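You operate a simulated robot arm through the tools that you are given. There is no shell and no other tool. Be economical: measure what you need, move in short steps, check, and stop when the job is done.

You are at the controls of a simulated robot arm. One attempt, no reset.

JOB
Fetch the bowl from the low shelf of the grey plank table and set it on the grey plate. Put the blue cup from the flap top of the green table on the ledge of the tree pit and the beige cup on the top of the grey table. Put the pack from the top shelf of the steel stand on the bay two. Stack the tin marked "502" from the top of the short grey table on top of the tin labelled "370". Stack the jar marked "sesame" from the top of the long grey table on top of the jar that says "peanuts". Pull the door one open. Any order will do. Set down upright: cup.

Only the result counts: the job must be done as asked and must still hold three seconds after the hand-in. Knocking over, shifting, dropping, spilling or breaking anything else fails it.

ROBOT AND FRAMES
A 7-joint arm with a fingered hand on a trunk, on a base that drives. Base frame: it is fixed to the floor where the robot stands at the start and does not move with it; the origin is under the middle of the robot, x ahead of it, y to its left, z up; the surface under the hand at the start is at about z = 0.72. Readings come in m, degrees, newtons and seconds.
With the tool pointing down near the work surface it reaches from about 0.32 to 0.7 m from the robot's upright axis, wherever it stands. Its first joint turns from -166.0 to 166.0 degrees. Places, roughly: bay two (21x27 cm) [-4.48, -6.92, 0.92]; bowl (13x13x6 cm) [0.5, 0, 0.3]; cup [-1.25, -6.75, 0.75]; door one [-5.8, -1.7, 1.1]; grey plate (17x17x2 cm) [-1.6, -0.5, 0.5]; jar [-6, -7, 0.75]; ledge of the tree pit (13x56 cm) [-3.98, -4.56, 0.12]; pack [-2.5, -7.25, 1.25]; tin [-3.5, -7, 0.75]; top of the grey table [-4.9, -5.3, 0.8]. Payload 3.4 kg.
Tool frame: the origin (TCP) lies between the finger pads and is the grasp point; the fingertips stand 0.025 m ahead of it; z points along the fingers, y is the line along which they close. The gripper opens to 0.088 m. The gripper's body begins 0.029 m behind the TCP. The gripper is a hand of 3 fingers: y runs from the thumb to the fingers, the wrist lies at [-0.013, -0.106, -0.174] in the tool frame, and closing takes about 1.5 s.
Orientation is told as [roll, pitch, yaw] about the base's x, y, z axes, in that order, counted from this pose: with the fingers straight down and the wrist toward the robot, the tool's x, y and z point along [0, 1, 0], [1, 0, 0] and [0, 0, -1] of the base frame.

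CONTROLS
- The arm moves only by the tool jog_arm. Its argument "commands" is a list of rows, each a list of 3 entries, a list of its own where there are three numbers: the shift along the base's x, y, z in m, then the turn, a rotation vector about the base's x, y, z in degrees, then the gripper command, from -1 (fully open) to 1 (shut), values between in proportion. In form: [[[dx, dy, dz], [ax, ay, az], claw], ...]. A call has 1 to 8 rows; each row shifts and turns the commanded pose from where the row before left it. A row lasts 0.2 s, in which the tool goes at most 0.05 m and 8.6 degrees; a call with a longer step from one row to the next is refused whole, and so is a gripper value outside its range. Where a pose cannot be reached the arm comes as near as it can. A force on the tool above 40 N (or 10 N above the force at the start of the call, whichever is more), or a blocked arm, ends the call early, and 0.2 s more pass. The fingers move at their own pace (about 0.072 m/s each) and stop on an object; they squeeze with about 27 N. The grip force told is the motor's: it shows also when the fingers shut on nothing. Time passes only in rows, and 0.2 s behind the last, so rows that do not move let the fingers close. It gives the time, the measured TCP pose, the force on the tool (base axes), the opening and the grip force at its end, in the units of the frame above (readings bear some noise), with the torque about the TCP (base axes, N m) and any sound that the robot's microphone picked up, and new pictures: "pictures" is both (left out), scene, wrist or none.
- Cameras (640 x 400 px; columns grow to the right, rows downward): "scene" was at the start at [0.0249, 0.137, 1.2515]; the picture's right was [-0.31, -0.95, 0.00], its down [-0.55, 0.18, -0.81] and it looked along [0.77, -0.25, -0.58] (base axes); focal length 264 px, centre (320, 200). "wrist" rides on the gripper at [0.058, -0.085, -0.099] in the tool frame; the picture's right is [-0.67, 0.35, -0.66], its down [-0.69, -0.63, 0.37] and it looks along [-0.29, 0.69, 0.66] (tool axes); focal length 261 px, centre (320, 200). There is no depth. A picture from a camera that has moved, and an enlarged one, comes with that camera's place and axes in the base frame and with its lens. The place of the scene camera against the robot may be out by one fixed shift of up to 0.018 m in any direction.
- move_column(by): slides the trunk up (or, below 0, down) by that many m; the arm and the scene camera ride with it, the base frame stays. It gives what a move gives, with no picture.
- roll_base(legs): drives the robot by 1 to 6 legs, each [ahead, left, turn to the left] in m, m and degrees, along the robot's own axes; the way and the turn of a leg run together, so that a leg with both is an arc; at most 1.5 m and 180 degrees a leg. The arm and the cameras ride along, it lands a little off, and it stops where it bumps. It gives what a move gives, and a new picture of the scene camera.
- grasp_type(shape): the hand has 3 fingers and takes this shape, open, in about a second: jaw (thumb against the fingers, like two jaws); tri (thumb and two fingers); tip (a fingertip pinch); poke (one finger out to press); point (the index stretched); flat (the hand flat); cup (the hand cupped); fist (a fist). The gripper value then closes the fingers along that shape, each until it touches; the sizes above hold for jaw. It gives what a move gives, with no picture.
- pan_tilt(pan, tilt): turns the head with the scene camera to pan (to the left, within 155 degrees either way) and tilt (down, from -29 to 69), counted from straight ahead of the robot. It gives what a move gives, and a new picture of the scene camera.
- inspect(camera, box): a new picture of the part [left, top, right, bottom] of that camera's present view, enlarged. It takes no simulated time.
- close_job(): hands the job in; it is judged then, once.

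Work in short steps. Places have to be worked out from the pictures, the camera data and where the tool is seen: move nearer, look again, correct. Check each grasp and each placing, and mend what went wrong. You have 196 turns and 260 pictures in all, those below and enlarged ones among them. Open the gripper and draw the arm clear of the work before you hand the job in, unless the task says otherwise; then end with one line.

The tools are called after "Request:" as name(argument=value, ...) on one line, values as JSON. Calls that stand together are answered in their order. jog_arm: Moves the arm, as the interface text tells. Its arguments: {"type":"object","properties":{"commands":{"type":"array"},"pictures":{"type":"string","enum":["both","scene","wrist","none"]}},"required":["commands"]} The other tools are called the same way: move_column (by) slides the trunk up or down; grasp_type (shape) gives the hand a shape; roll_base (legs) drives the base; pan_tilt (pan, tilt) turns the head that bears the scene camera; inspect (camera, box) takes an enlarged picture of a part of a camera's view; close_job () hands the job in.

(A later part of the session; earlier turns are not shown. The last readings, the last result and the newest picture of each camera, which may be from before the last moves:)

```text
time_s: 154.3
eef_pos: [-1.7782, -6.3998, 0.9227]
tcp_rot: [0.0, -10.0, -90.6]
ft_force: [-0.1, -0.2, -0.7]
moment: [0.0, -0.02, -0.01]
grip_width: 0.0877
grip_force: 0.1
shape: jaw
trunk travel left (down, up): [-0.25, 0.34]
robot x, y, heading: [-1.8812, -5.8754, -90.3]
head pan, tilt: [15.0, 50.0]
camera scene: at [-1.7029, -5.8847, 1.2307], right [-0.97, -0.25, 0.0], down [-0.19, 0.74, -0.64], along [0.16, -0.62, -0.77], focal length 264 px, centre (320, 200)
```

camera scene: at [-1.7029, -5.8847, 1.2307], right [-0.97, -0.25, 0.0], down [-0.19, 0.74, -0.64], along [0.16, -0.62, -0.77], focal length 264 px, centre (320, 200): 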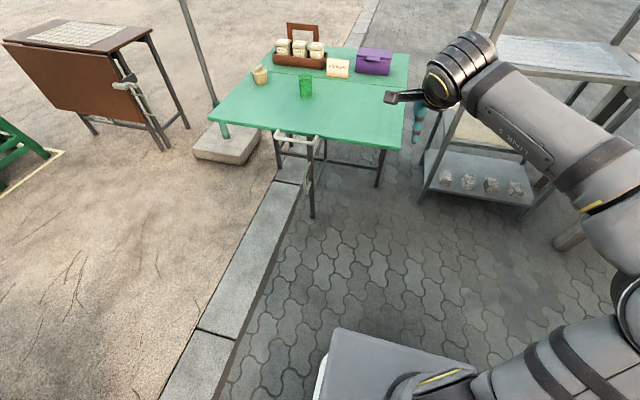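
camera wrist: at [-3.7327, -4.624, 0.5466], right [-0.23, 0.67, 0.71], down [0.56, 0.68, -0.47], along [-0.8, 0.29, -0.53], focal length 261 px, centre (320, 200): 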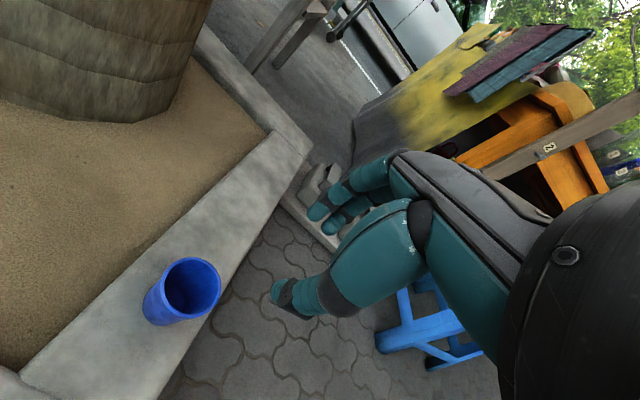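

Request:
roll_base(legs=[[0.0, 0.5, 0], [0.25, 0, 0]])

Request:
inspect(camera="scene", box=[290, 60, 470, 180])

Request:
inspect(camera="wrist", box=[0, 0, 640, 400])

```text
time_s: 158.7
eef_pos: [-1.275, -6.6513, 0.9236]
tcp_rot: [0.0, -10.0, -90.8]
ft_force: [0.0, 0.9, 0.6]
moment: [0.02, 0.0, 0.02]
grip_width: 0.0876
grip_force: 0.1
shape: jaw
trunk travel left (down, up): [-0.25, 0.34]
robot x, y, heading: [-1.381, -6.1249, -90.6]
head pan, tilt: [15.0, 50.0]
camera scene: at [-1.1989, -6.1364, 1.2307], right [-0.97, -0.25, 0.0], down [-0.19, 0.74, -0.64], along [0.16, -0.62, -0.77], focal length 264 px, centre (320, 200)
```

scene: 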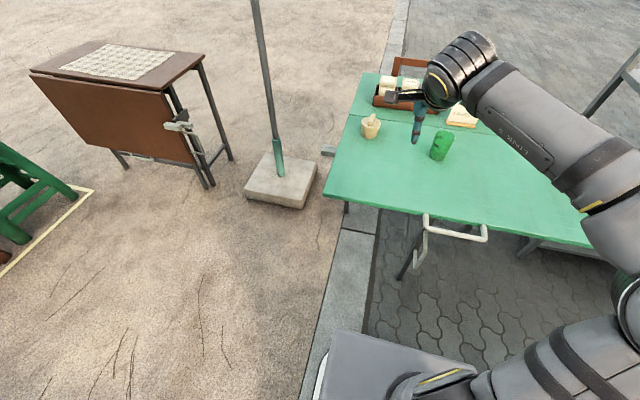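

```text
3.33 times, centred on (380, 120) of scene
camera zoom: at [-1.1989, -6.1364, 1.2307], right [-0.97, -0.25, 0.0], down [-0.19, 0.74, -0.64], along [0.16, -0.62, -0.77], focal length 878 px, centre (120, 467)
```

zoom: 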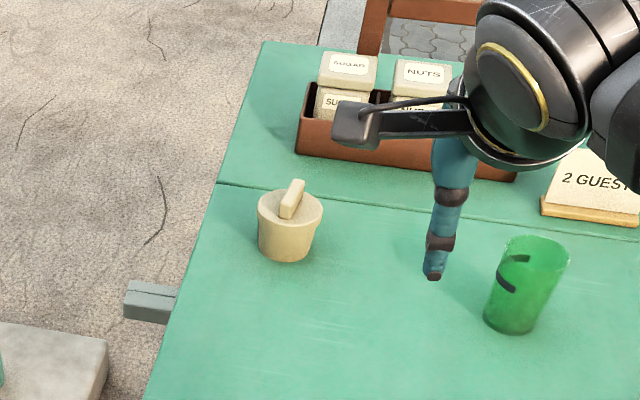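

```text
1.00 times, centred on (320, 200) of wrist (not enlarged: the box is as wide or as high as the picture)
camera zoom: at [-1.2153, -6.5499, 1.0055], right [-0.67, -0.22, 0.71], down [-0.68, 0.57, -0.47], along [-0.3, -0.79, -0.53], focal length 261 px, centre (320, 200)
```

zoom: 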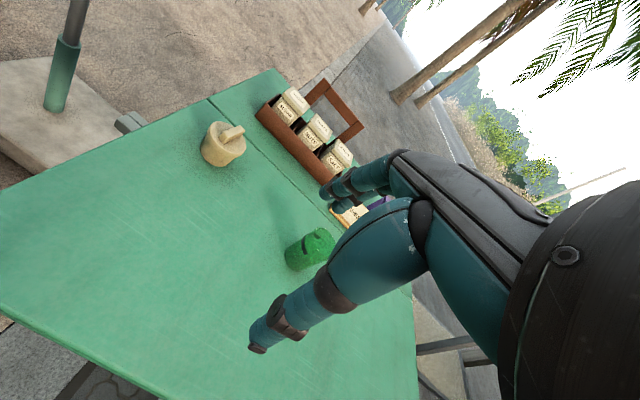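

It is a lidded beige cup at ≈(-1.18,-6.885), body top z≈0.735, knob top ≈0.763. I need to grip its body with the hand rolled ~35° so the palm misses the knob; first the base goes closer.

Request:
roll_base(legs=[[0.125, 0.1, 0.6]])

Request:
jog_arm(commands=[[[0, -0.02, 0], [5, 0, 0], -1], [[0, -0.02, 0], [5, 0, 0], -1], [[0, -0.02, 0], [0, -7, 0], -1], [[0, -0.02, 0], [0, -7, 0], -1], [[0, -0.02, 0], [0, -7, 0], -1], [[0, 0, 0], [0, -7, 0], -1], [[0, 0, 0], [0, -7, 0], -1], [[0, 0, 0], [0, 0, 0], -1]])

```text
time_s: 160.1
eef_pos: [-1.1686, -6.7764, 0.9224]
tcp_rot: [-0.1, -10.0, -90.1]
ft_force: [-0.4, -0.2, -0.3]
moment: [0.02, -0.01, -0.01]
grip_width: 0.0877
grip_force: 0.1
shape: jaw
trunk travel left (down, up): [-0.25, 0.34]
robot x, y, heading: [-1.2785, -6.2523, -90.0]
head pan, tilt: [15.0, 50.0]
camera scene: at [-1.0988, -6.261, 1.2307], right [-0.97, -0.26, 0.0], down [-0.2, 0.74, -0.64], along [0.17, -0.62, -0.77], focal length 264 px, centre (320, 200)
```

scene: 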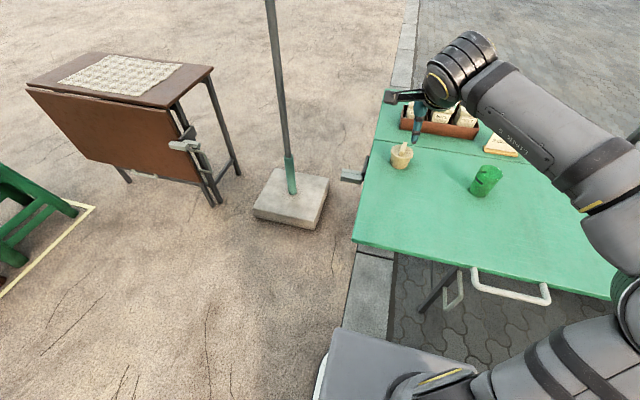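

```text
time_s: 161.9
eef_pos: [-1.1699, -6.8765, 0.9218]
tcp_rot: [35.0, 0.0, -90.1]
ft_force: [-0.5, 0.7, 0.2]
moment: [0.03, 0.02, -0.04]
grip_width: 0.0876
grip_force: 0.1
shape: jaw
trunk travel left (down, up): [-0.25, 0.34]
robot x, y, heading: [-1.2789, -6.2517, -90.1]
head pan, tilt: [15.0, 50.0]
camera scene: at [-1.0987, -6.2612, 1.2307], right [-0.97, -0.26, 0.0], down [-0.2, 0.74, -0.64], along [0.17, -0.62, -0.77], focal length 264 px, centre (320, 200)
camera wrist: at [-1.1781, -6.7905, 1.0374], right [-0.93, -0.35, 0.15], down [-0.35, 0.63, -0.69], along [0.14, -0.69, -0.71], focal length 261 px, centre (320, 200)
```

scene: 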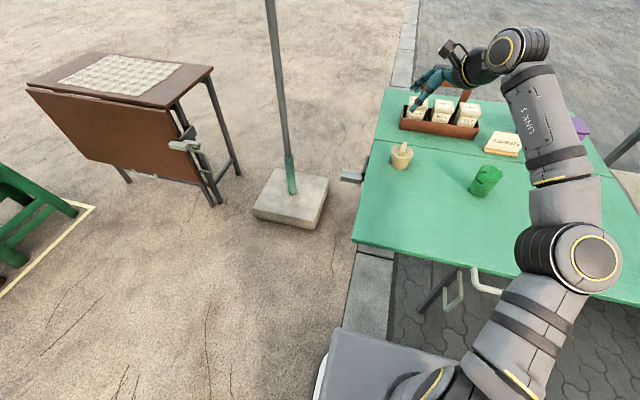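
wrist: 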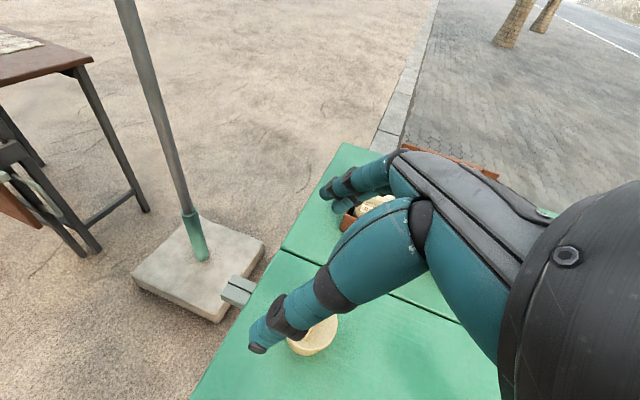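

Cup confirmed at ≈(-1.178,-6.889). I move to a pre-grasp back along the tilted finger axis.

Request:
jog_arm(commands=[[[-0.026, -0.004, -0.034], [0, 0, 0], -1], [[-0.026, -0.004, -0.034], [0, 0, 0], -1], [[-0.025, -0.004, -0.034], [0, 0, 0], -1], [[0, 0, 0], [0, 0, 0], -1]])

Request:
inspect(camera="scene", box=[340, 60, 520, 200])

```text
time_s: 162.9
eef_pos: [-1.2469, -6.8899, 0.8206]
tcp_rot: [34.7, 0.1, -90.1]
ft_force: [0.0, -0.3, 0.6]
moment: [0.0, 0.0, 0.04]
grip_width: 0.0875
grip_force: 0.2
shape: jaw
trunk travel left (down, up): [-0.25, 0.34]
robot x, y, heading: [-1.2741, -6.2513, -89.9]
head pan, tilt: [15.0, 50.0]
camera scene: at [-1.0987, -6.2612, 1.2307], right [-0.97, -0.26, 0.0], down [-0.2, 0.74, -0.64], along [0.17, -0.62, -0.77], focal length 264 px, centre (320, 200)
camera wrist: at [-1.2548, -6.804, 0.9345], right [-0.93, -0.35, 0.15], down [-0.35, 0.63, -0.69], along [0.14, -0.69, -0.71], focal length 261 px, centre (320, 200)
```

scene: 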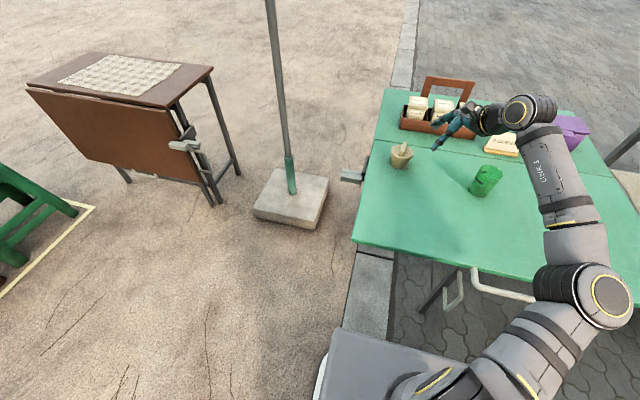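
wrist: 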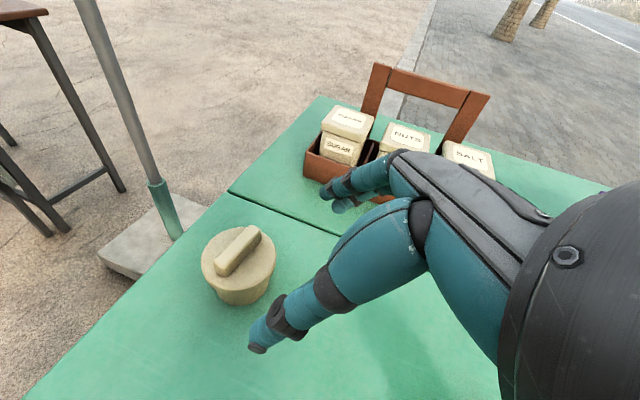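

```text
2.86 times, centred on (430, 130) of scene
camera zoom: at [-1.0987, -6.2612, 1.2307], right [-0.97, -0.26, 0.0], down [-0.2, 0.74, -0.64], along [0.17, -0.62, -0.77], focal length 753 px, centre (6, 400)
```

zoom: 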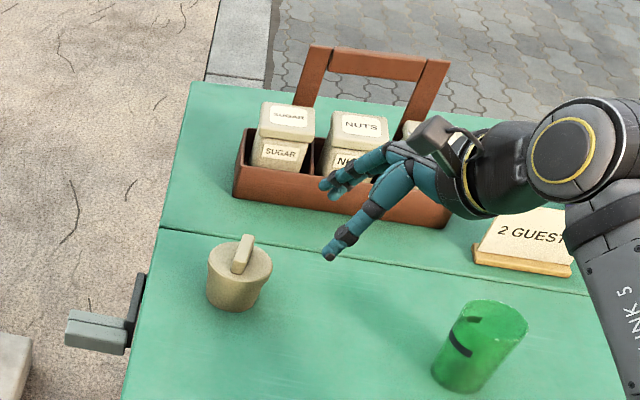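

Cup ≈(-1.177,-6.897). I approach along the tilted axis partway and check.

Request:
jog_arm(commands=[[[0.02, -0.003, -0.028], [0, 0, 0], -1], [[0.02, -0.003, -0.028], [0, 0, 0], -1], [[0, 0, 0], [0, 0, 0], -1]])

Request:
inspect(camera="scene", box=[370, 100, 470, 180])

```text
time_s: 163.7
eef_pos: [-1.2065, -6.8964, 0.7631]
tcp_rot: [35.0, 0.0, -90.1]
ft_force: [-0.5, -0.4, 0.3]
moment: [0.01, 0.03, 0.02]
grip_width: 0.0876
grip_force: 0.1
shape: jaw
trunk travel left (down, up): [-0.25, 0.34]
robot x, y, heading: [-1.2787, -6.2518, -89.9]
head pan, tilt: [15.0, 50.0]
camera scene: at [-1.0987, -6.2612, 1.2307], right [-0.97, -0.26, 0.0], down [-0.2, 0.74, -0.64], along [0.17, -0.62, -0.77], focal length 264 px, centre (320, 200)
camera wrist: at [-1.214, -6.8098, 0.8785], right [-0.93, -0.35, 0.15], down [-0.35, 0.63, -0.69], along [0.14, -0.69, -0.71], focal length 261 px, centre (320, 200)
```

scene: 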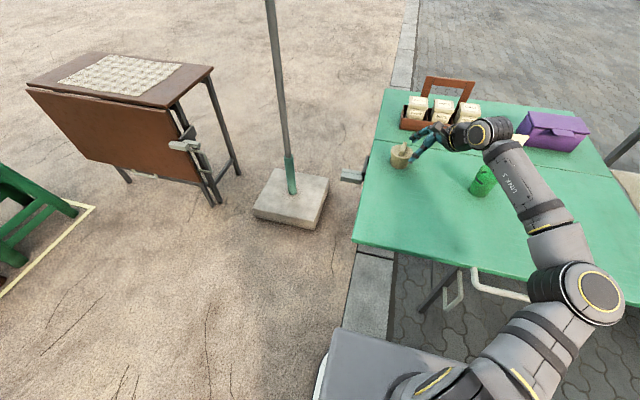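
wrist: 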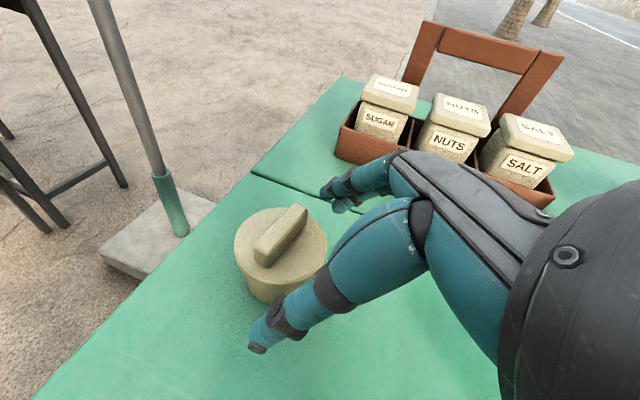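

```text
5.00 times, centred on (420, 140) of scene
camera zoom: at [-1.0987, -6.2612, 1.2307], right [-0.97, -0.26, 0.0], down [-0.2, 0.74, -0.64], along [0.17, -0.62, -0.77], focal length 1318 px, centre (-180, 500)
```

zoom: 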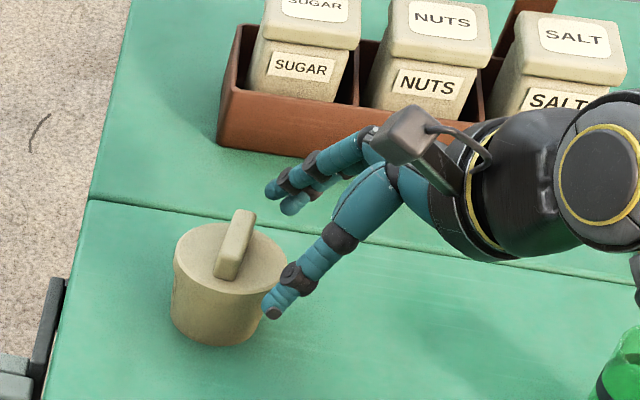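

Aligned. I complete the approach.

Request:
jog_arm(commands=[[[0.01, -0.001, -0.014], [0, 0, 0], -1], [[0.01, 0, -0.014], [0, 0, 0], -1], [[0.009, 0, -0.012], [0, 0, 0], -1], [[0, 0, 0], [0, 0, 0], -1]], pictures="wrist")

Request:
inspect(camera="scene", box=[370, 100, 470, 180])

```text
time_s: 164.7
eef_pos: [-1.1782, -6.8963, 0.7231]
tcp_rot: [34.9, 0.0, -90.1]
ft_force: [-0.3, 0.2, -0.6]
moment: [-0.02, 0.02, 0.0]
grip_width: 0.0877
grip_force: 0.2
shape: jaw
trunk travel left (down, up): [-0.25, 0.34]
robot x, y, heading: [-1.2794, -6.2476, -89.8]
head pan, tilt: [15.0, 50.0]
camera wrist: at [-1.1855, -6.8099, 0.8372], right [-0.93, -0.35, 0.15], down [-0.35, 0.63, -0.69], along [0.14, -0.69, -0.71], focal length 261 px, centre (320, 200)
```

wrist: 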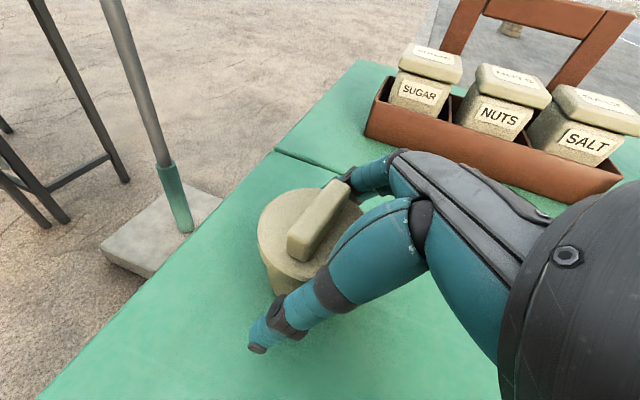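

```text
5.00 times, centred on (420, 140) of scene
camera zoom: at [-1.0987, -6.2612, 1.2306], right [-0.97, -0.26, 0.0], down [-0.2, 0.74, -0.64], along [0.17, -0.62, -0.77], focal length 1318 px, centre (-180, 500)
```

zoom: 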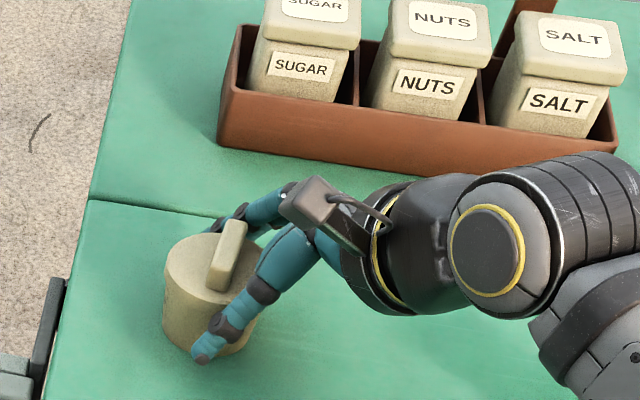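

Fingers straddle the cup body. I close.

Request:
jog_arm(commands=[[[0, 0, 0], [0, 0, 0], 0], [[0, 0, 0], [0, 0, 0], 0.3], [[0, 0, 0], [0, 0, 0], 0.6], [[0, 0, 0], [0, 0, 0], 1], [[0, 0, 0], [0, 0, 0], 1], [[0, 0, 0], [0, 0, 0], 1], [[0, 0, 0], [0, 0, 0], 1]], pictures="wrist")

Request:
inspect(camera="scene", box=[370, 100, 470, 180])

```text
time_s: 166.3
eef_pos: [-1.1776, -6.8962, 0.7235]
tcp_rot: [34.9, 0.0, -90.1]
ft_force: [-0.2, 0.7, 0.3]
moment: [-0.01, 0.0, 0.01]
grip_width: 0.0485
grip_force: 27.2
shape: jaw
trunk travel left (down, up): [-0.25, 0.34]
robot x, y, heading: [-1.2834, -6.2535, -90.0]
head pan, tilt: [15.0, 50.0]
camera wrist: at [-1.1857, -6.8099, 0.8374], right [-0.93, -0.35, 0.15], down [-0.35, 0.63, -0.69], along [0.14, -0.69, -0.71], focal length 261 px, centre (320, 200)
```

wrist: 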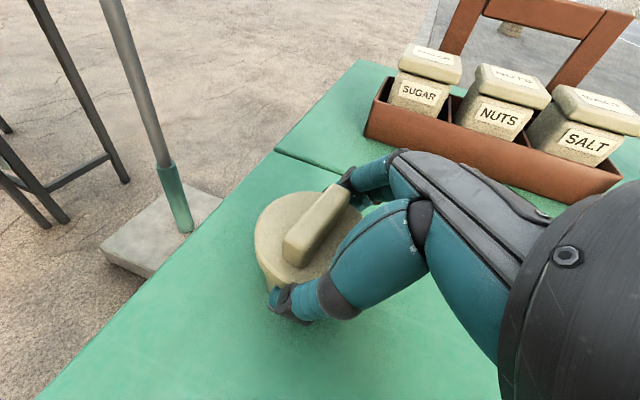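

```text
5.00 times, centred on (420, 140) of scene
camera zoom: at [-1.0987, -6.2612, 1.2307], right [-0.97, -0.26, 0.0], down [-0.2, 0.74, -0.64], along [0.17, -0.62, -0.77], focal length 1318 px, centre (-180, 500)
```

zoom: 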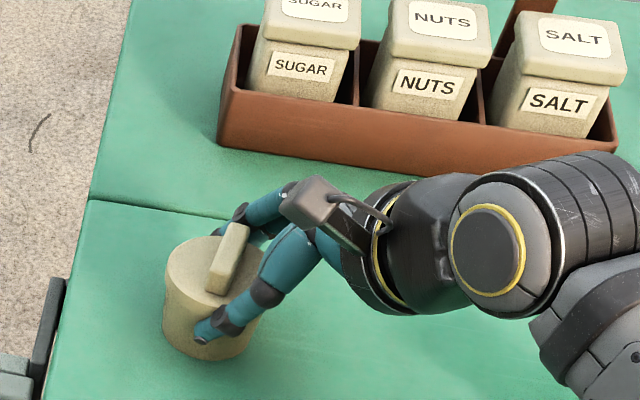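

Grip width 4.9 cm suggests an off-centre hold; I reopen, shift 1 cm toward +x and regrip.

Request:
jog_arm(commands=[[[0, 0, 0], [0, 0, 0], 0.3], [[0, 0, 0], [0, 0, 0], -0.4], [[0, 0, 0], [0, 0, 0], -0.8], [[0.006, 0, 0], [0, 0, 0], -0.8], [[0.006, 0, 0], [0, 0, 0], -0.8], [[0, 0, 0], [0, 0, 0], 0]], pictures="none")

Request:
jog_arm(commands=[[[0, 0, 0], [0, 0, 0], 0.3], [[0, 0, 0], [0, 0, 0], 1], [[0, 0, 0], [0, 0, 0], 1], [[0, 0, 0], [0, 0, 0], 1], [[0, 0, 0], [0, 0, 0], 1], [[0, 0, 0], [0, 0, 0], 1]], pictures="wrist")

Request:
inspect(camera="scene", box=[370, 100, 470, 180])

```text
time_s: 167.7
eef_pos: [-1.1656, -6.8959, 0.7228]
tcp_rot: [34.9, 0.1, -90.2]
ft_force: [1.0, -0.5, 1.1]
moment: [-0.08, 0.02, 0.03]
grip_width: 0.0459
grip_force: 12.9
shape: jaw
trunk travel left (down, up): [-0.25, 0.34]
robot x, y, heading: [-1.2788, -6.2553, -89.8]
head pan, tilt: [15.0, 50.0]
```

```text
time_s: 169.1
eef_pos: [-1.1651, -6.8966, 0.7235]
tcp_rot: [35.0, 0.1, -90.0]
ft_force: [-0.7, -0.3, -0.1]
moment: [0.0, -0.02, 0.02]
grip_width: 0.0429
grip_force: 27.3
shape: jaw
trunk travel left (down, up): [-0.25, 0.34]
robot x, y, heading: [-1.2797, -6.2507, -89.9]
head pan, tilt: [15.0, 50.0]
heard: snap
camera wrist: at [-1.1736, -6.8097, 0.8385], right [-0.93, -0.35, 0.15], down [-0.35, 0.63, -0.69], along [0.14, -0.69, -0.71], focal length 261 px, centre (320, 200)
```

wrist: 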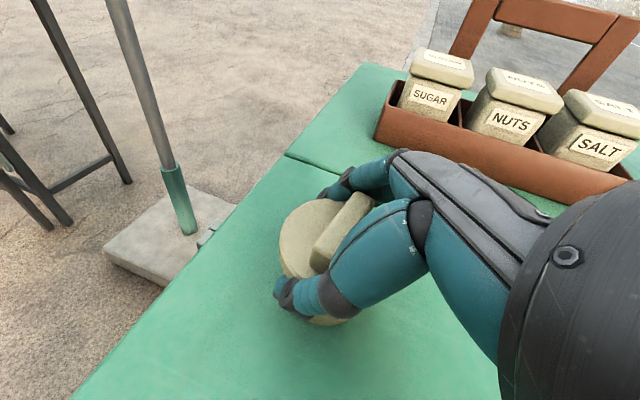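

```text
5.00 times, centred on (420, 140) of scene
camera zoom: at [-1.0986, -6.2611, 1.2307], right [-0.97, -0.26, 0.0], down [-0.2, 0.74, -0.64], along [0.17, -0.62, -0.77], focal length 1318 px, centre (-180, 500)
```

zoom: 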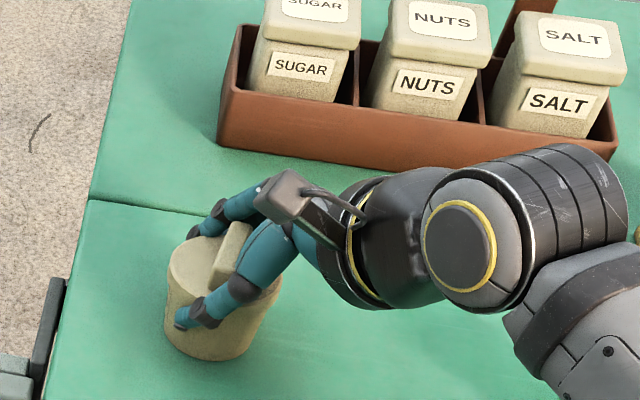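

A "snap" was heard; I lift slightly and inspect.

Request:
jog_arm(commands=[[[0, 0, 0.01], [0, 0, 0], 1], [[0, 0, 0.02], [0, 0, 0], 1]], pictures="wrist")

Request:
inspect(camera="scene", box=[380, 110, 450, 180])

```text
time_s: 169.7
eef_pos: [-1.1666, -6.8961, 0.7539]
tcp_rot: [34.8, 0.1, -90.1]
ft_force: [-0.4, -0.1, -0.6]
moment: [0.02, -0.06, -0.01]
grip_width: 0.0428
grip_force: 26.5
shape: jaw
trunk travel left (down, up): [-0.25, 0.34]
robot x, y, heading: [-1.28, -6.257, -89.9]
head pan, tilt: [15.0, 50.0]
camera wrist: at [-1.1738, -6.8099, 0.8693], right [-0.92, -0.35, 0.15], down [-0.35, 0.63, -0.69], along [0.14, -0.69, -0.71], focal length 261 px, centre (320, 200)
```

wrist: 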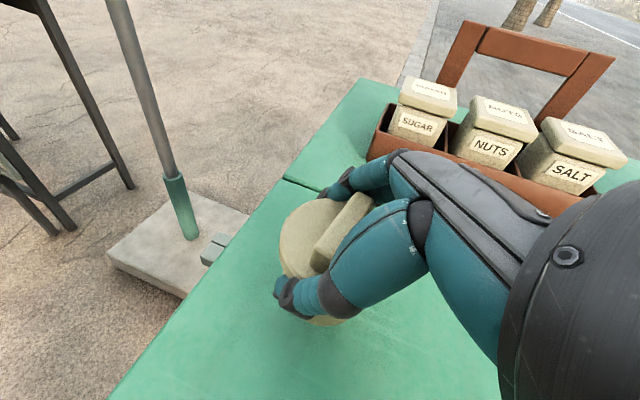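

```text
5.71 times, centred on (415, 145) of scene
camera zoom: at [-1.0987, -6.2613, 1.2306], right [-0.97, -0.26, 0.0], down [-0.2, 0.74, -0.64], along [0.17, -0.62, -0.77], focal length 1506 px, centre (-223, 514)
```

zoom: 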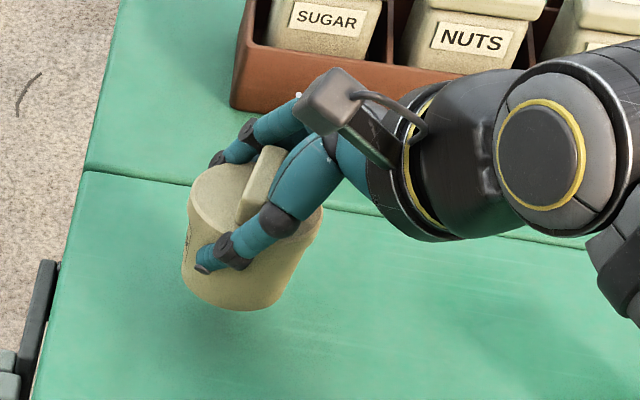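

The whole cup is lifted, lid seated. I raise it and leave the table: strafe right, back off, then turn west.

Request:
jog_arm(commands=[[[0, 0.01, 0.045], [0, 0, 0], 1], [[0, 0.02, 0.045], [0, 0, 0], 1], [[0, 0.03, 0.039], [0, 0, 0], 1], [[0, 0.04, 0.02], [0, 0, 0], 1], [[0, 0.04, 0.02], [0, 0, 0], 1], [[0, 0.03, 0], [0, 0, 0], 1]], pictures="wrist")

Request:
roll_base(legs=[[0.0, -0.5, 0], [-0.2, 0, 0], [0, 0, -90]])

Request:
pan_tilt(pan=0, tilt=22)

```text
time_s: 171.1
eef_pos: [-1.1653, -6.7249, 0.9218]
tcp_rot: [34.9, 0.2, -90.1]
ft_force: [0.0, -0.1, -0.9]
moment: [-0.01, 0.02, 0.01]
grip_width: 0.0427
grip_force: 27.2
shape: jaw
trunk travel left (down, up): [-0.25, 0.34]
robot x, y, heading: [-1.2783, -6.2549, -89.9]
head pan, tilt: [15.0, 50.0]
camera wrist: at [-1.174, -6.6385, 1.0378], right [-0.93, -0.35, 0.15], down [-0.35, 0.63, -0.69], along [0.14, -0.69, -0.71], focal length 261 px, centre (320, 200)
```

wrist: 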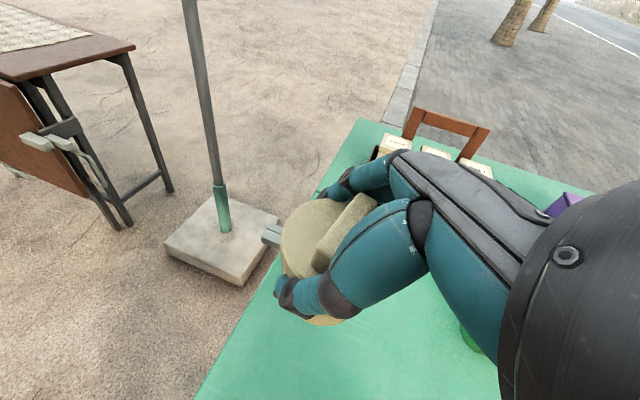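

```text
time_s: 179.0
eef_pos: [-2.2333, -6.1609, 0.9229]
tcp_rot: [34.9, 0.1, 179.2]
ft_force: [-0.1, -0.2, -1.1]
moment: [0.03, 0.03, 0.01]
grip_width: 0.043
grip_force: 26.9
shape: jaw
trunk travel left (down, up): [-0.25, 0.34]
robot x, y, heading: [-1.7566, -6.0545, 179.5]
head pan, tilt: [15.0, 50.0]
camera scene: at [-1.7752, -6.2261, 1.2307], right [-0.25, 0.97, 0.0], down [0.74, 0.19, -0.64], along [-0.62, -0.16, -0.77], focal length 264 px, centre (320, 200)
```

scene: 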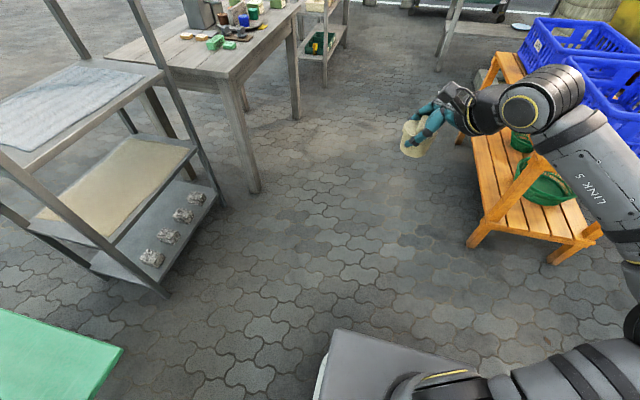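

```text
time_s: 179.9
eef_pos: [-2.2341, -6.1608, 0.9223]
tcp_rot: [34.9, 0.1, 179.2]
ft_force: [1.4, -0.1, -1.4]
moment: [-0.03, 0.01, 0.03]
grip_width: 0.0427
grip_force: 26.7
shape: jaw
trunk travel left (down, up): [-0.25, 0.34]
robot x, y, heading: [-1.7622, -6.0535, 179.6]
head pan, tilt: [0.0, 22.0]
camera scene: at [-1.7935, -6.2061, 1.2729], right [0.01, 1.0, 0.0], down [0.38, 0.0, -0.93], along [-0.93, 0.01, -0.38], focal length 264 px, centre (320, 200)
```

scene: 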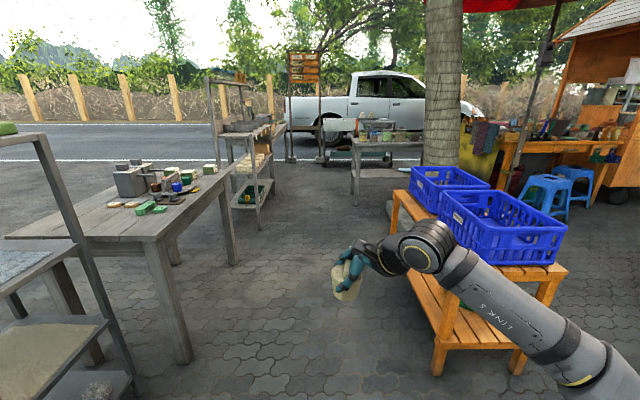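

The lane between tables (y<-6.8) and the orange stand (y>-5.7) is clear. I drive west along y≈-6.25.

Request:
roll_base(legs=[[0.3, 0.2, 0.4], [1.2, 0, 0]])

Request:
pan_tilt(pan=-25, tilt=25)

```text
time_s: 188.1
eef_pos: [-3.7675, -6.3628, 0.9237]
tcp_rot: [34.9, 0.1, 179.5]
ft_force: [0.1, 0.4, -0.5]
moment: [-0.01, 0.0, 0.01]
grip_width: 0.0427
grip_force: 27.0
shape: jaw
trunk travel left (down, up): [-0.25, 0.34]
robot x, y, heading: [-3.2941, -6.2545, 179.6]
head pan, tilt: [0.0, 22.0]
camera scene: at [-3.3261, -6.4052, 1.273], right [0.0, 1.0, 0.0], down [0.37, 0.0, -0.93], along [-0.93, 0.0, -0.37], focal length 264 px, centre (320, 200)
```

scene: 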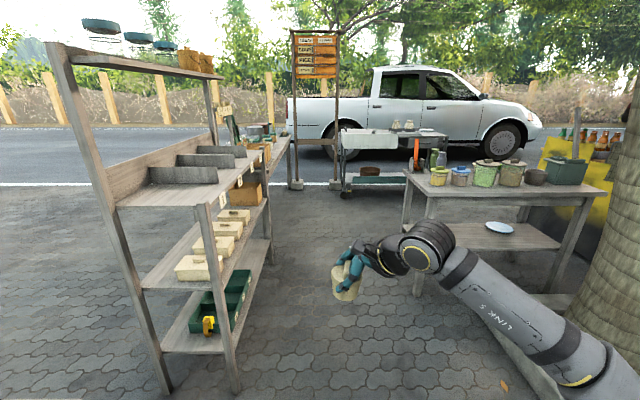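

```text
time_s: 188.9
eef_pos: [-3.7662, -6.3623, 0.9233]
tcp_rot: [35.0, 0.1, 179.5]
ft_force: [-0.1, 0.9, -0.9]
moment: [-0.01, 0.0, 0.0]
grip_width: 0.0427
grip_force: 27.1
shape: jaw
trunk travel left (down, up): [-0.25, 0.34]
robot x, y, heading: [-3.2912, -6.2525, 179.8]
head pan, tilt: [-25.0, 25.0]
camera scene: at [-3.3166, -6.3663, 1.2682], right [0.43, 0.9, 0.0], down [0.38, -0.18, -0.91], along [-0.82, 0.39, -0.42], focal length 264 px, centre (320, 200)
```

scene: 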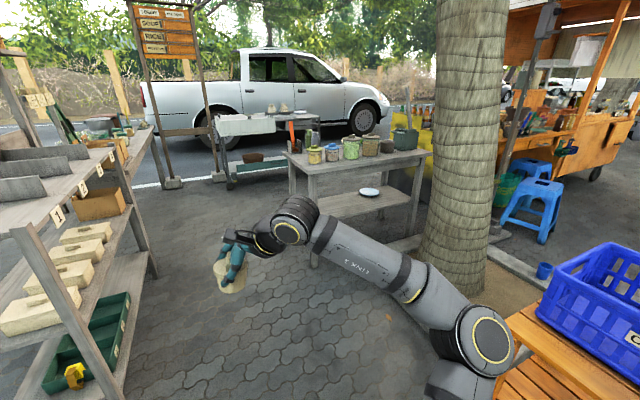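

Request:
inspect(camera="scene", box=[270, 110, 450, 220])

Request:
inspect(camera="scene", box=[0, 90, 200, 220])

```text
3.56 times, centred on (360, 165) of scene
camera zoom: at [-3.3166, -6.3663, 1.2682], right [0.43, 0.9, 0.0], down [0.38, -0.18, -0.91], along [-0.82, 0.39, -0.42], focal length 937 px, centre (178, 324)
```

zoom: 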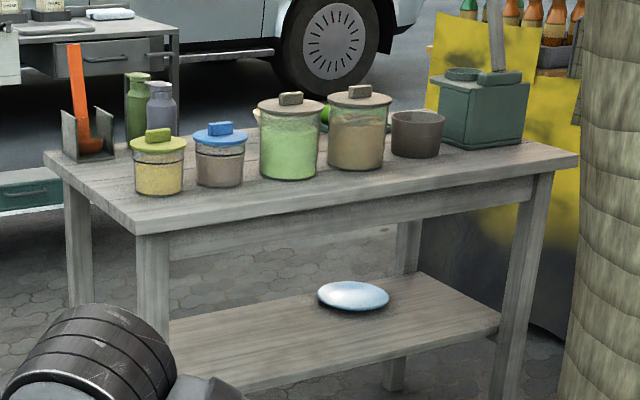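

```text
3.08 times, centred on (100, 155) of scene
camera zoom: at [-3.3166, -6.3663, 1.2682], right [0.43, 0.9, 0.0], down [0.38, -0.18, -0.91], along [-0.82, 0.39, -0.42], focal length 811 px, centre (997, 338)
```

zoom: 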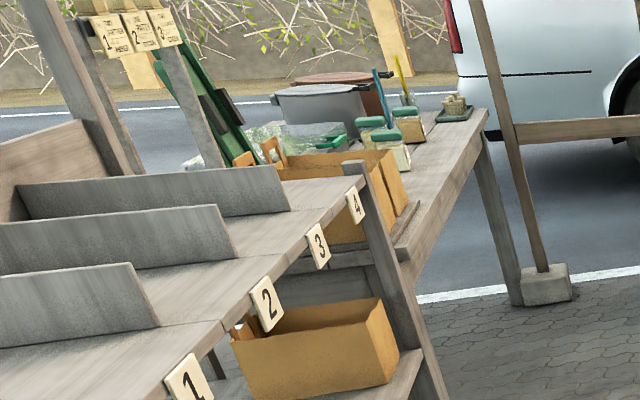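

Space on the grey table is mainly along its near (east) edge/south end. I drive closer and turn to face it.

Request:
roll_base(legs=[[1.0, -0.1, 0], [0, 0, -60]])

Request:
pan_tilt(pan=0, tilt=38)

```text
time_s: 196.8
eef_pos: [-4.6069, -5.7897, 0.9235]
tcp_rot: [34.9, 0.2, 118.7]
ft_force: [-0.1, 0.1, -1.1]
moment: [0.0, 0.01, -0.01]
grip_width: 0.0426
grip_force: 27.0
shape: jaw
trunk travel left (down, up): [-0.25, 0.34]
robot x, y, heading: [-4.2828, -6.1479, 118.9]
head pan, tilt: [-25.0, 25.0]
camera scene: at [-4.3957, -6.1808, 1.2682], right [1.0, 0.07, 0.0], down [0.03, -0.42, -0.91], along [-0.06, 0.9, -0.42], focal length 264 px, centre (320, 200)
```

scene: 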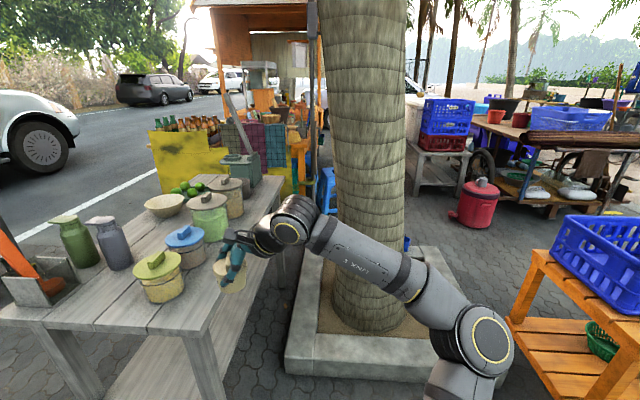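

```text
time_s: 197.7
eef_pos: [-4.6073, -5.7902, 0.923]
tcp_rot: [34.9, 0.1, 118.8]
ft_force: [-0.2, -0.6, -1.2]
moment: [0.01, 0.02, 0.01]
grip_width: 0.0422
grip_force: 27.7
shape: jaw
trunk travel left (down, up): [-0.25, 0.34]
robot x, y, heading: [-4.281, -6.1486, 118.7]
head pan, tilt: [0.0, 38.0]
camera scene: at [-4.4311, -6.1972, 1.2479], right [0.88, 0.48, 0.0], down [0.3, -0.54, -0.79], along [-0.38, 0.69, -0.62], focal length 264 px, centre (320, 200)
```

scene: 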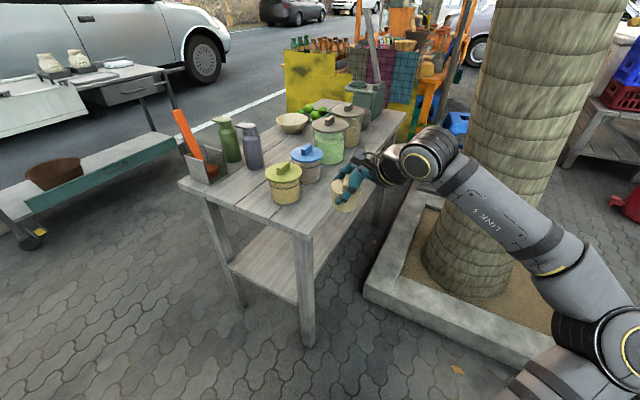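

Table top height ≈0.75, SE corner ≈(-4.70,-5.79), yellow jar ≈(-4.85,-5.68). The free SE corner spot (-4.745,-5.745) suits; I face +y so the leaning hand stays away from the jars.

Request:
roll_base(legs=[[0, 0, -28.8], [-0.07, 0, 0], [0, 0.3, 0]])

Request:
pan_tilt(pan=5, tilt=50)

Request:
inspect(camera="wrist", box=[0, 0, 640, 400])

```text
time_s: 201.8
eef_pos: [-4.6921, -5.7463, 0.9217]
tcp_rot: [34.9, 0.1, 90.0]
ft_force: [0.1, 0.7, -1.1]
moment: [0.01, 0.01, -0.02]
grip_width: 0.0425
grip_force: 27.2
shape: jaw
trunk travel left (down, up): [-0.25, 0.34]
robot x, y, heading: [-4.5771, -6.2211, 90.4]
head pan, tilt: [0.0, 38.0]
camera scene: at [-4.7355, -6.1878, 1.2479], right [1.0, 0.0, 0.0], down [0.0, -0.62, -0.79], along [0.0, 0.79, -0.62], focal length 264 px, centre (320, 200)
```

scene: 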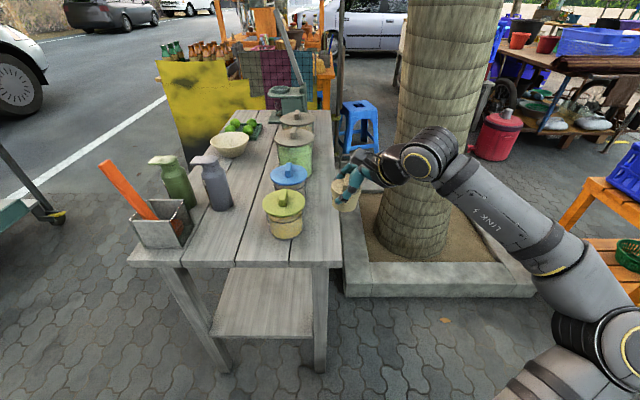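

```text
time_s: 202.5
eef_pos: [-4.6925, -5.7477, 0.9221]
tcp_rot: [35.0, 0.0, 89.9]
ft_force: [-1.0, -0.2, -0.6]
moment: [-0.01, 0.02, -0.02]
grip_width: 0.043
grip_force: 26.7
shape: jaw
trunk travel left (down, up): [-0.25, 0.34]
robot x, y, heading: [-4.5766, -6.2168, 89.9]
head pan, tilt: [5.0, 50.0]
camera scene: at [-4.7422, -6.1974, 1.2307], right [1.0, 0.09, 0.0], down [0.07, -0.76, -0.64], along [-0.06, 0.64, -0.77], focal length 264 px, centre (320, 200)
```

scene: 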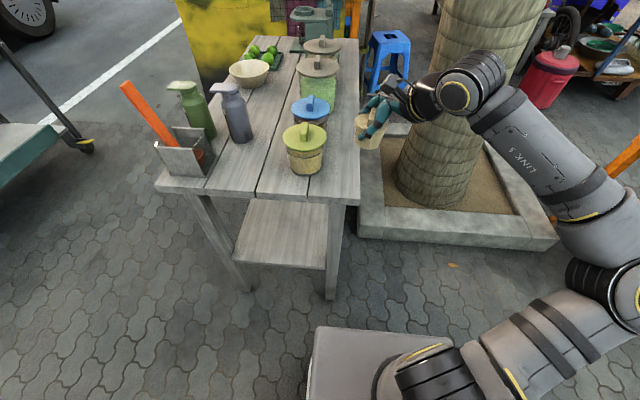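

```text
1.00 times, centred on (320, 200) of wrist (not enlarged: the box is as wide or as high as the picture)
camera zoom: at [-4.6819, -5.8305, 1.0379], right [0.92, 0.35, 0.15], down [0.35, -0.63, -0.69], along [-0.14, 0.69, -0.71], focal length 261 px, centre (320, 200)
```

zoom: 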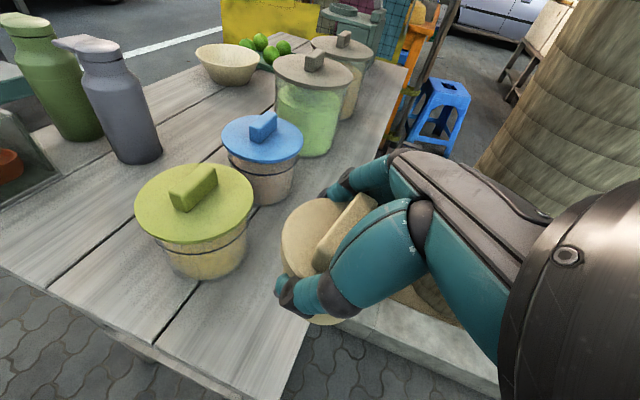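

Strip between jars and east edge measured (edge x≈-4.683). I shift 2.8 cm left and lower to just above the top.

Request:
jog_arm(commands=[[[-0.014, 0.003, -0.02], [0, 0, 0], 1], [[-0.014, 0.002, -0.03], [0, 0, 0], 1], [[0, 0, -0.03], [0, 0, 0], 1], [[0, 0, -0.02], [0, 0, 0], 1], [[0, 0, 0], [0, 0, 0], 1]])

Request:
inspect(camera="scene", box=[280, 90, 420, 220])

```text
time_s: 203.7
eef_pos: [-4.7214, -5.7417, 0.8235]
tcp_rot: [34.8, 0.2, 90.1]
ft_force: [-0.1, -0.9, 0.4]
moment: [-0.03, 0.0, 0.03]
grip_width: 0.0428
grip_force: 26.9
shape: jaw
trunk travel left (down, up): [-0.25, 0.34]
robot x, y, heading: [-4.578, -6.2206, 90.3]
head pan, tilt: [5.0, 50.0]
camera scene: at [-4.7422, -6.1975, 1.2307], right [1.0, 0.09, 0.0], down [0.07, -0.76, -0.64], along [-0.06, 0.64, -0.77], focal length 264 px, centre (320, 200)
camera wrist: at [-4.7105, -5.8255, 0.9377], right [0.92, 0.35, 0.15], down [0.35, -0.63, -0.69], along [-0.14, 0.69, -0.71], focal length 261 px, centre (320, 200)
```

scene: 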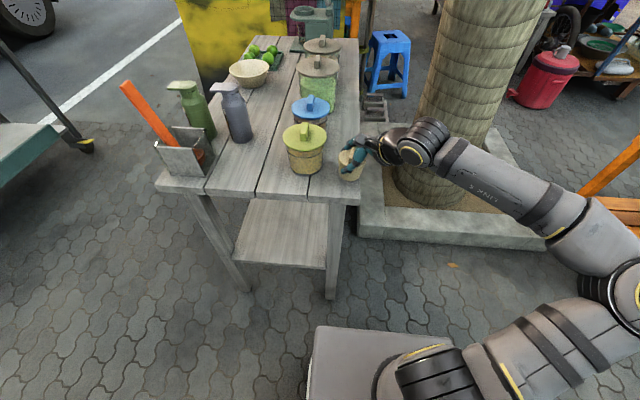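
wrist: 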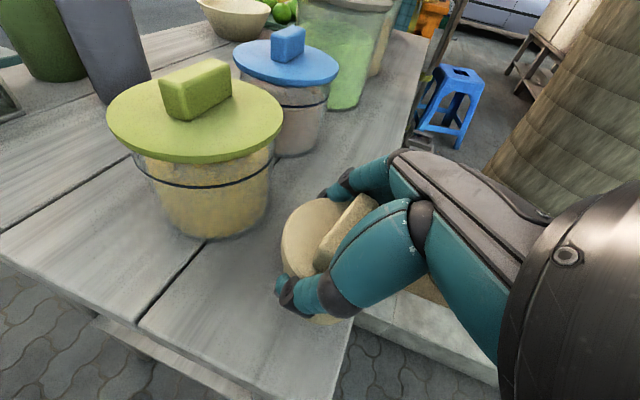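

```text
3.08 times, centred on (350, 155) of scene
camera zoom: at [-4.7422, -6.1975, 1.2307], right [1.0, 0.09, 0.0], down [0.07, -0.76, -0.64], along [-0.06, 0.64, -0.77], focal length 811 px, centre (228, 338)
```

zoom: 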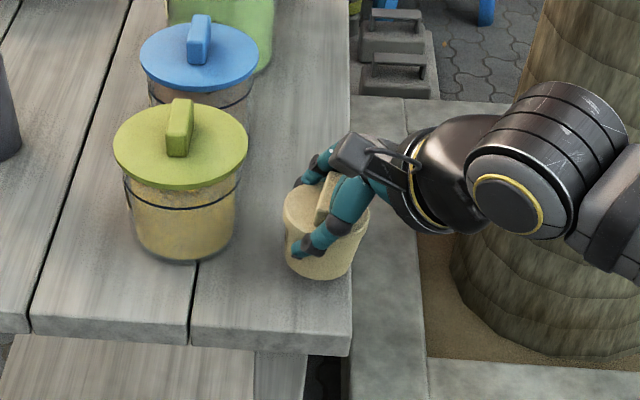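

The cup is a bit too near the east edge; I shift 1.8 cm left, then lower.

Request:
jog_arm(commands=[[[-0.018, 0, 0], [0, 0, 0], 1], [[0, 0, -0.015], [0, 0, 0], 1], [[0, 0, -0.008], [0, 0, 0], 1], [[0, 0, 0], [0, 0, 0], 1]], pictures="wrist")

Request:
inspect(camera="scene", box=[280, 90, 420, 220])

```text
time_s: 204.7
eef_pos: [-4.7392, -5.7417, 0.8004]
tcp_rot: [35.0, 0.0, 90.0]
ft_force: [-1.3, 0.4, 12.8]
moment: [0.07, 0.01, 0.05]
grip_width: 0.043
grip_force: 27.2
shape: jaw
trunk travel left (down, up): [-0.25, 0.34]
robot x, y, heading: [-4.5788, -6.2227, 90.2]
head pan, tilt: [5.0, 50.0]
camera wrist: at [-4.7278, -5.826, 0.916], right [0.92, 0.35, 0.15], down [0.35, -0.63, -0.69], along [-0.15, 0.7, -0.7], focal length 261 px, centre (320, 200)
```

wrist: 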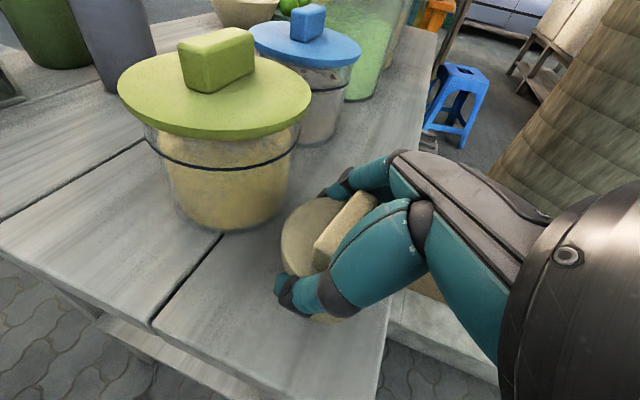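

```text
3.08 times, centred on (350, 155) of scene
camera zoom: at [-4.7421, -6.1984, 1.2309], right [1.0, 0.09, 0.0], down [0.07, -0.76, -0.64], along [-0.06, 0.64, -0.77], focal length 811 px, centre (228, 338)
```

zoom: 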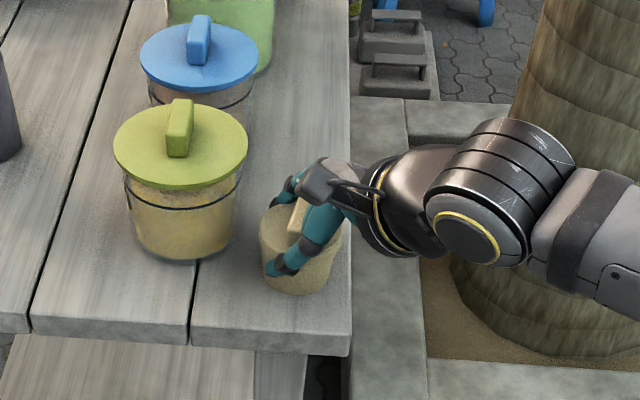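

Contact. I relieve 3 mm and open the fingers moderately.

Request:
jog_arm(commands=[[[0, 0, 0.002], [0, 0, 0], 1], [[0, 0, 0.001], [0, 0, 0], 0.3], [[0, 0, 0], [0, 0, 0], 0], [[0, 0, 0], [0, 0, 0], -0.3], [[0, 0, 0], [0, 0, 0], -0.5], [[0, 0, 0], [0, 0, 0], -0.5]], pictures="wrist")

Request:
inspect(camera="scene", box=[280, 90, 420, 220])

```text
time_s: 206.1
eef_pos: [-4.7379, -5.7426, 0.8033]
tcp_rot: [35.0, 0.1, 90.0]
ft_force: [-0.2, -0.8, 0.3]
moment: [-0.01, 0.01, 0.02]
grip_width: 0.0657
grip_force: 0.1
shape: jaw
trunk travel left (down, up): [-0.25, 0.34]
robot x, y, heading: [-4.5823, -6.2205, 90.4]
head pan, tilt: [5.0, 50.0]
heard: snap
camera wrist: at [-4.728, -5.8259, 0.918], right [0.92, 0.35, 0.15], down [0.35, -0.63, -0.69], along [-0.14, 0.69, -0.71], focal length 261 px, centre (320, 200)
```

wrist: 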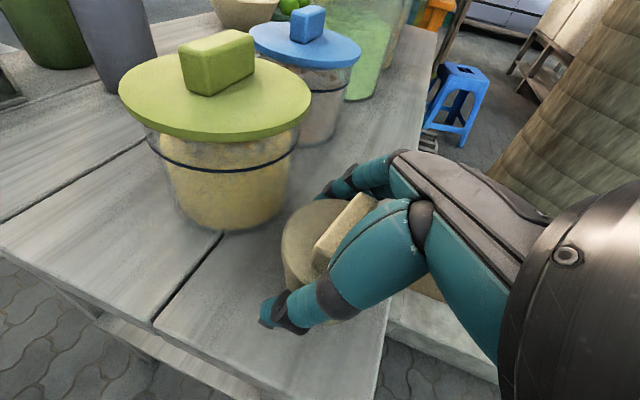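

```text
3.08 times, centred on (350, 155) of scene
camera zoom: at [-4.7422, -6.1975, 1.2307], right [1.0, 0.09, 0.0], down [0.07, -0.76, -0.64], along [-0.06, 0.64, -0.77], focal length 811 px, centre (228, 338)
```

zoom: 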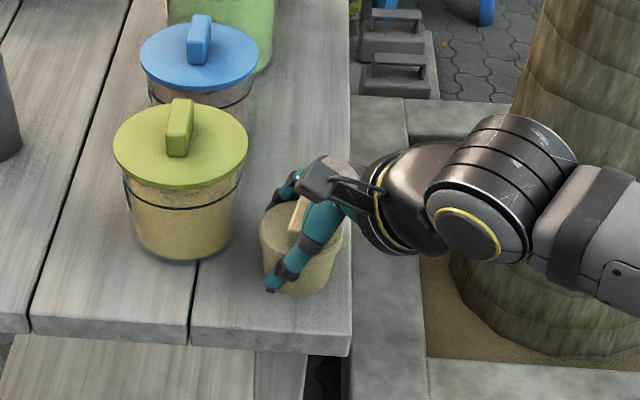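

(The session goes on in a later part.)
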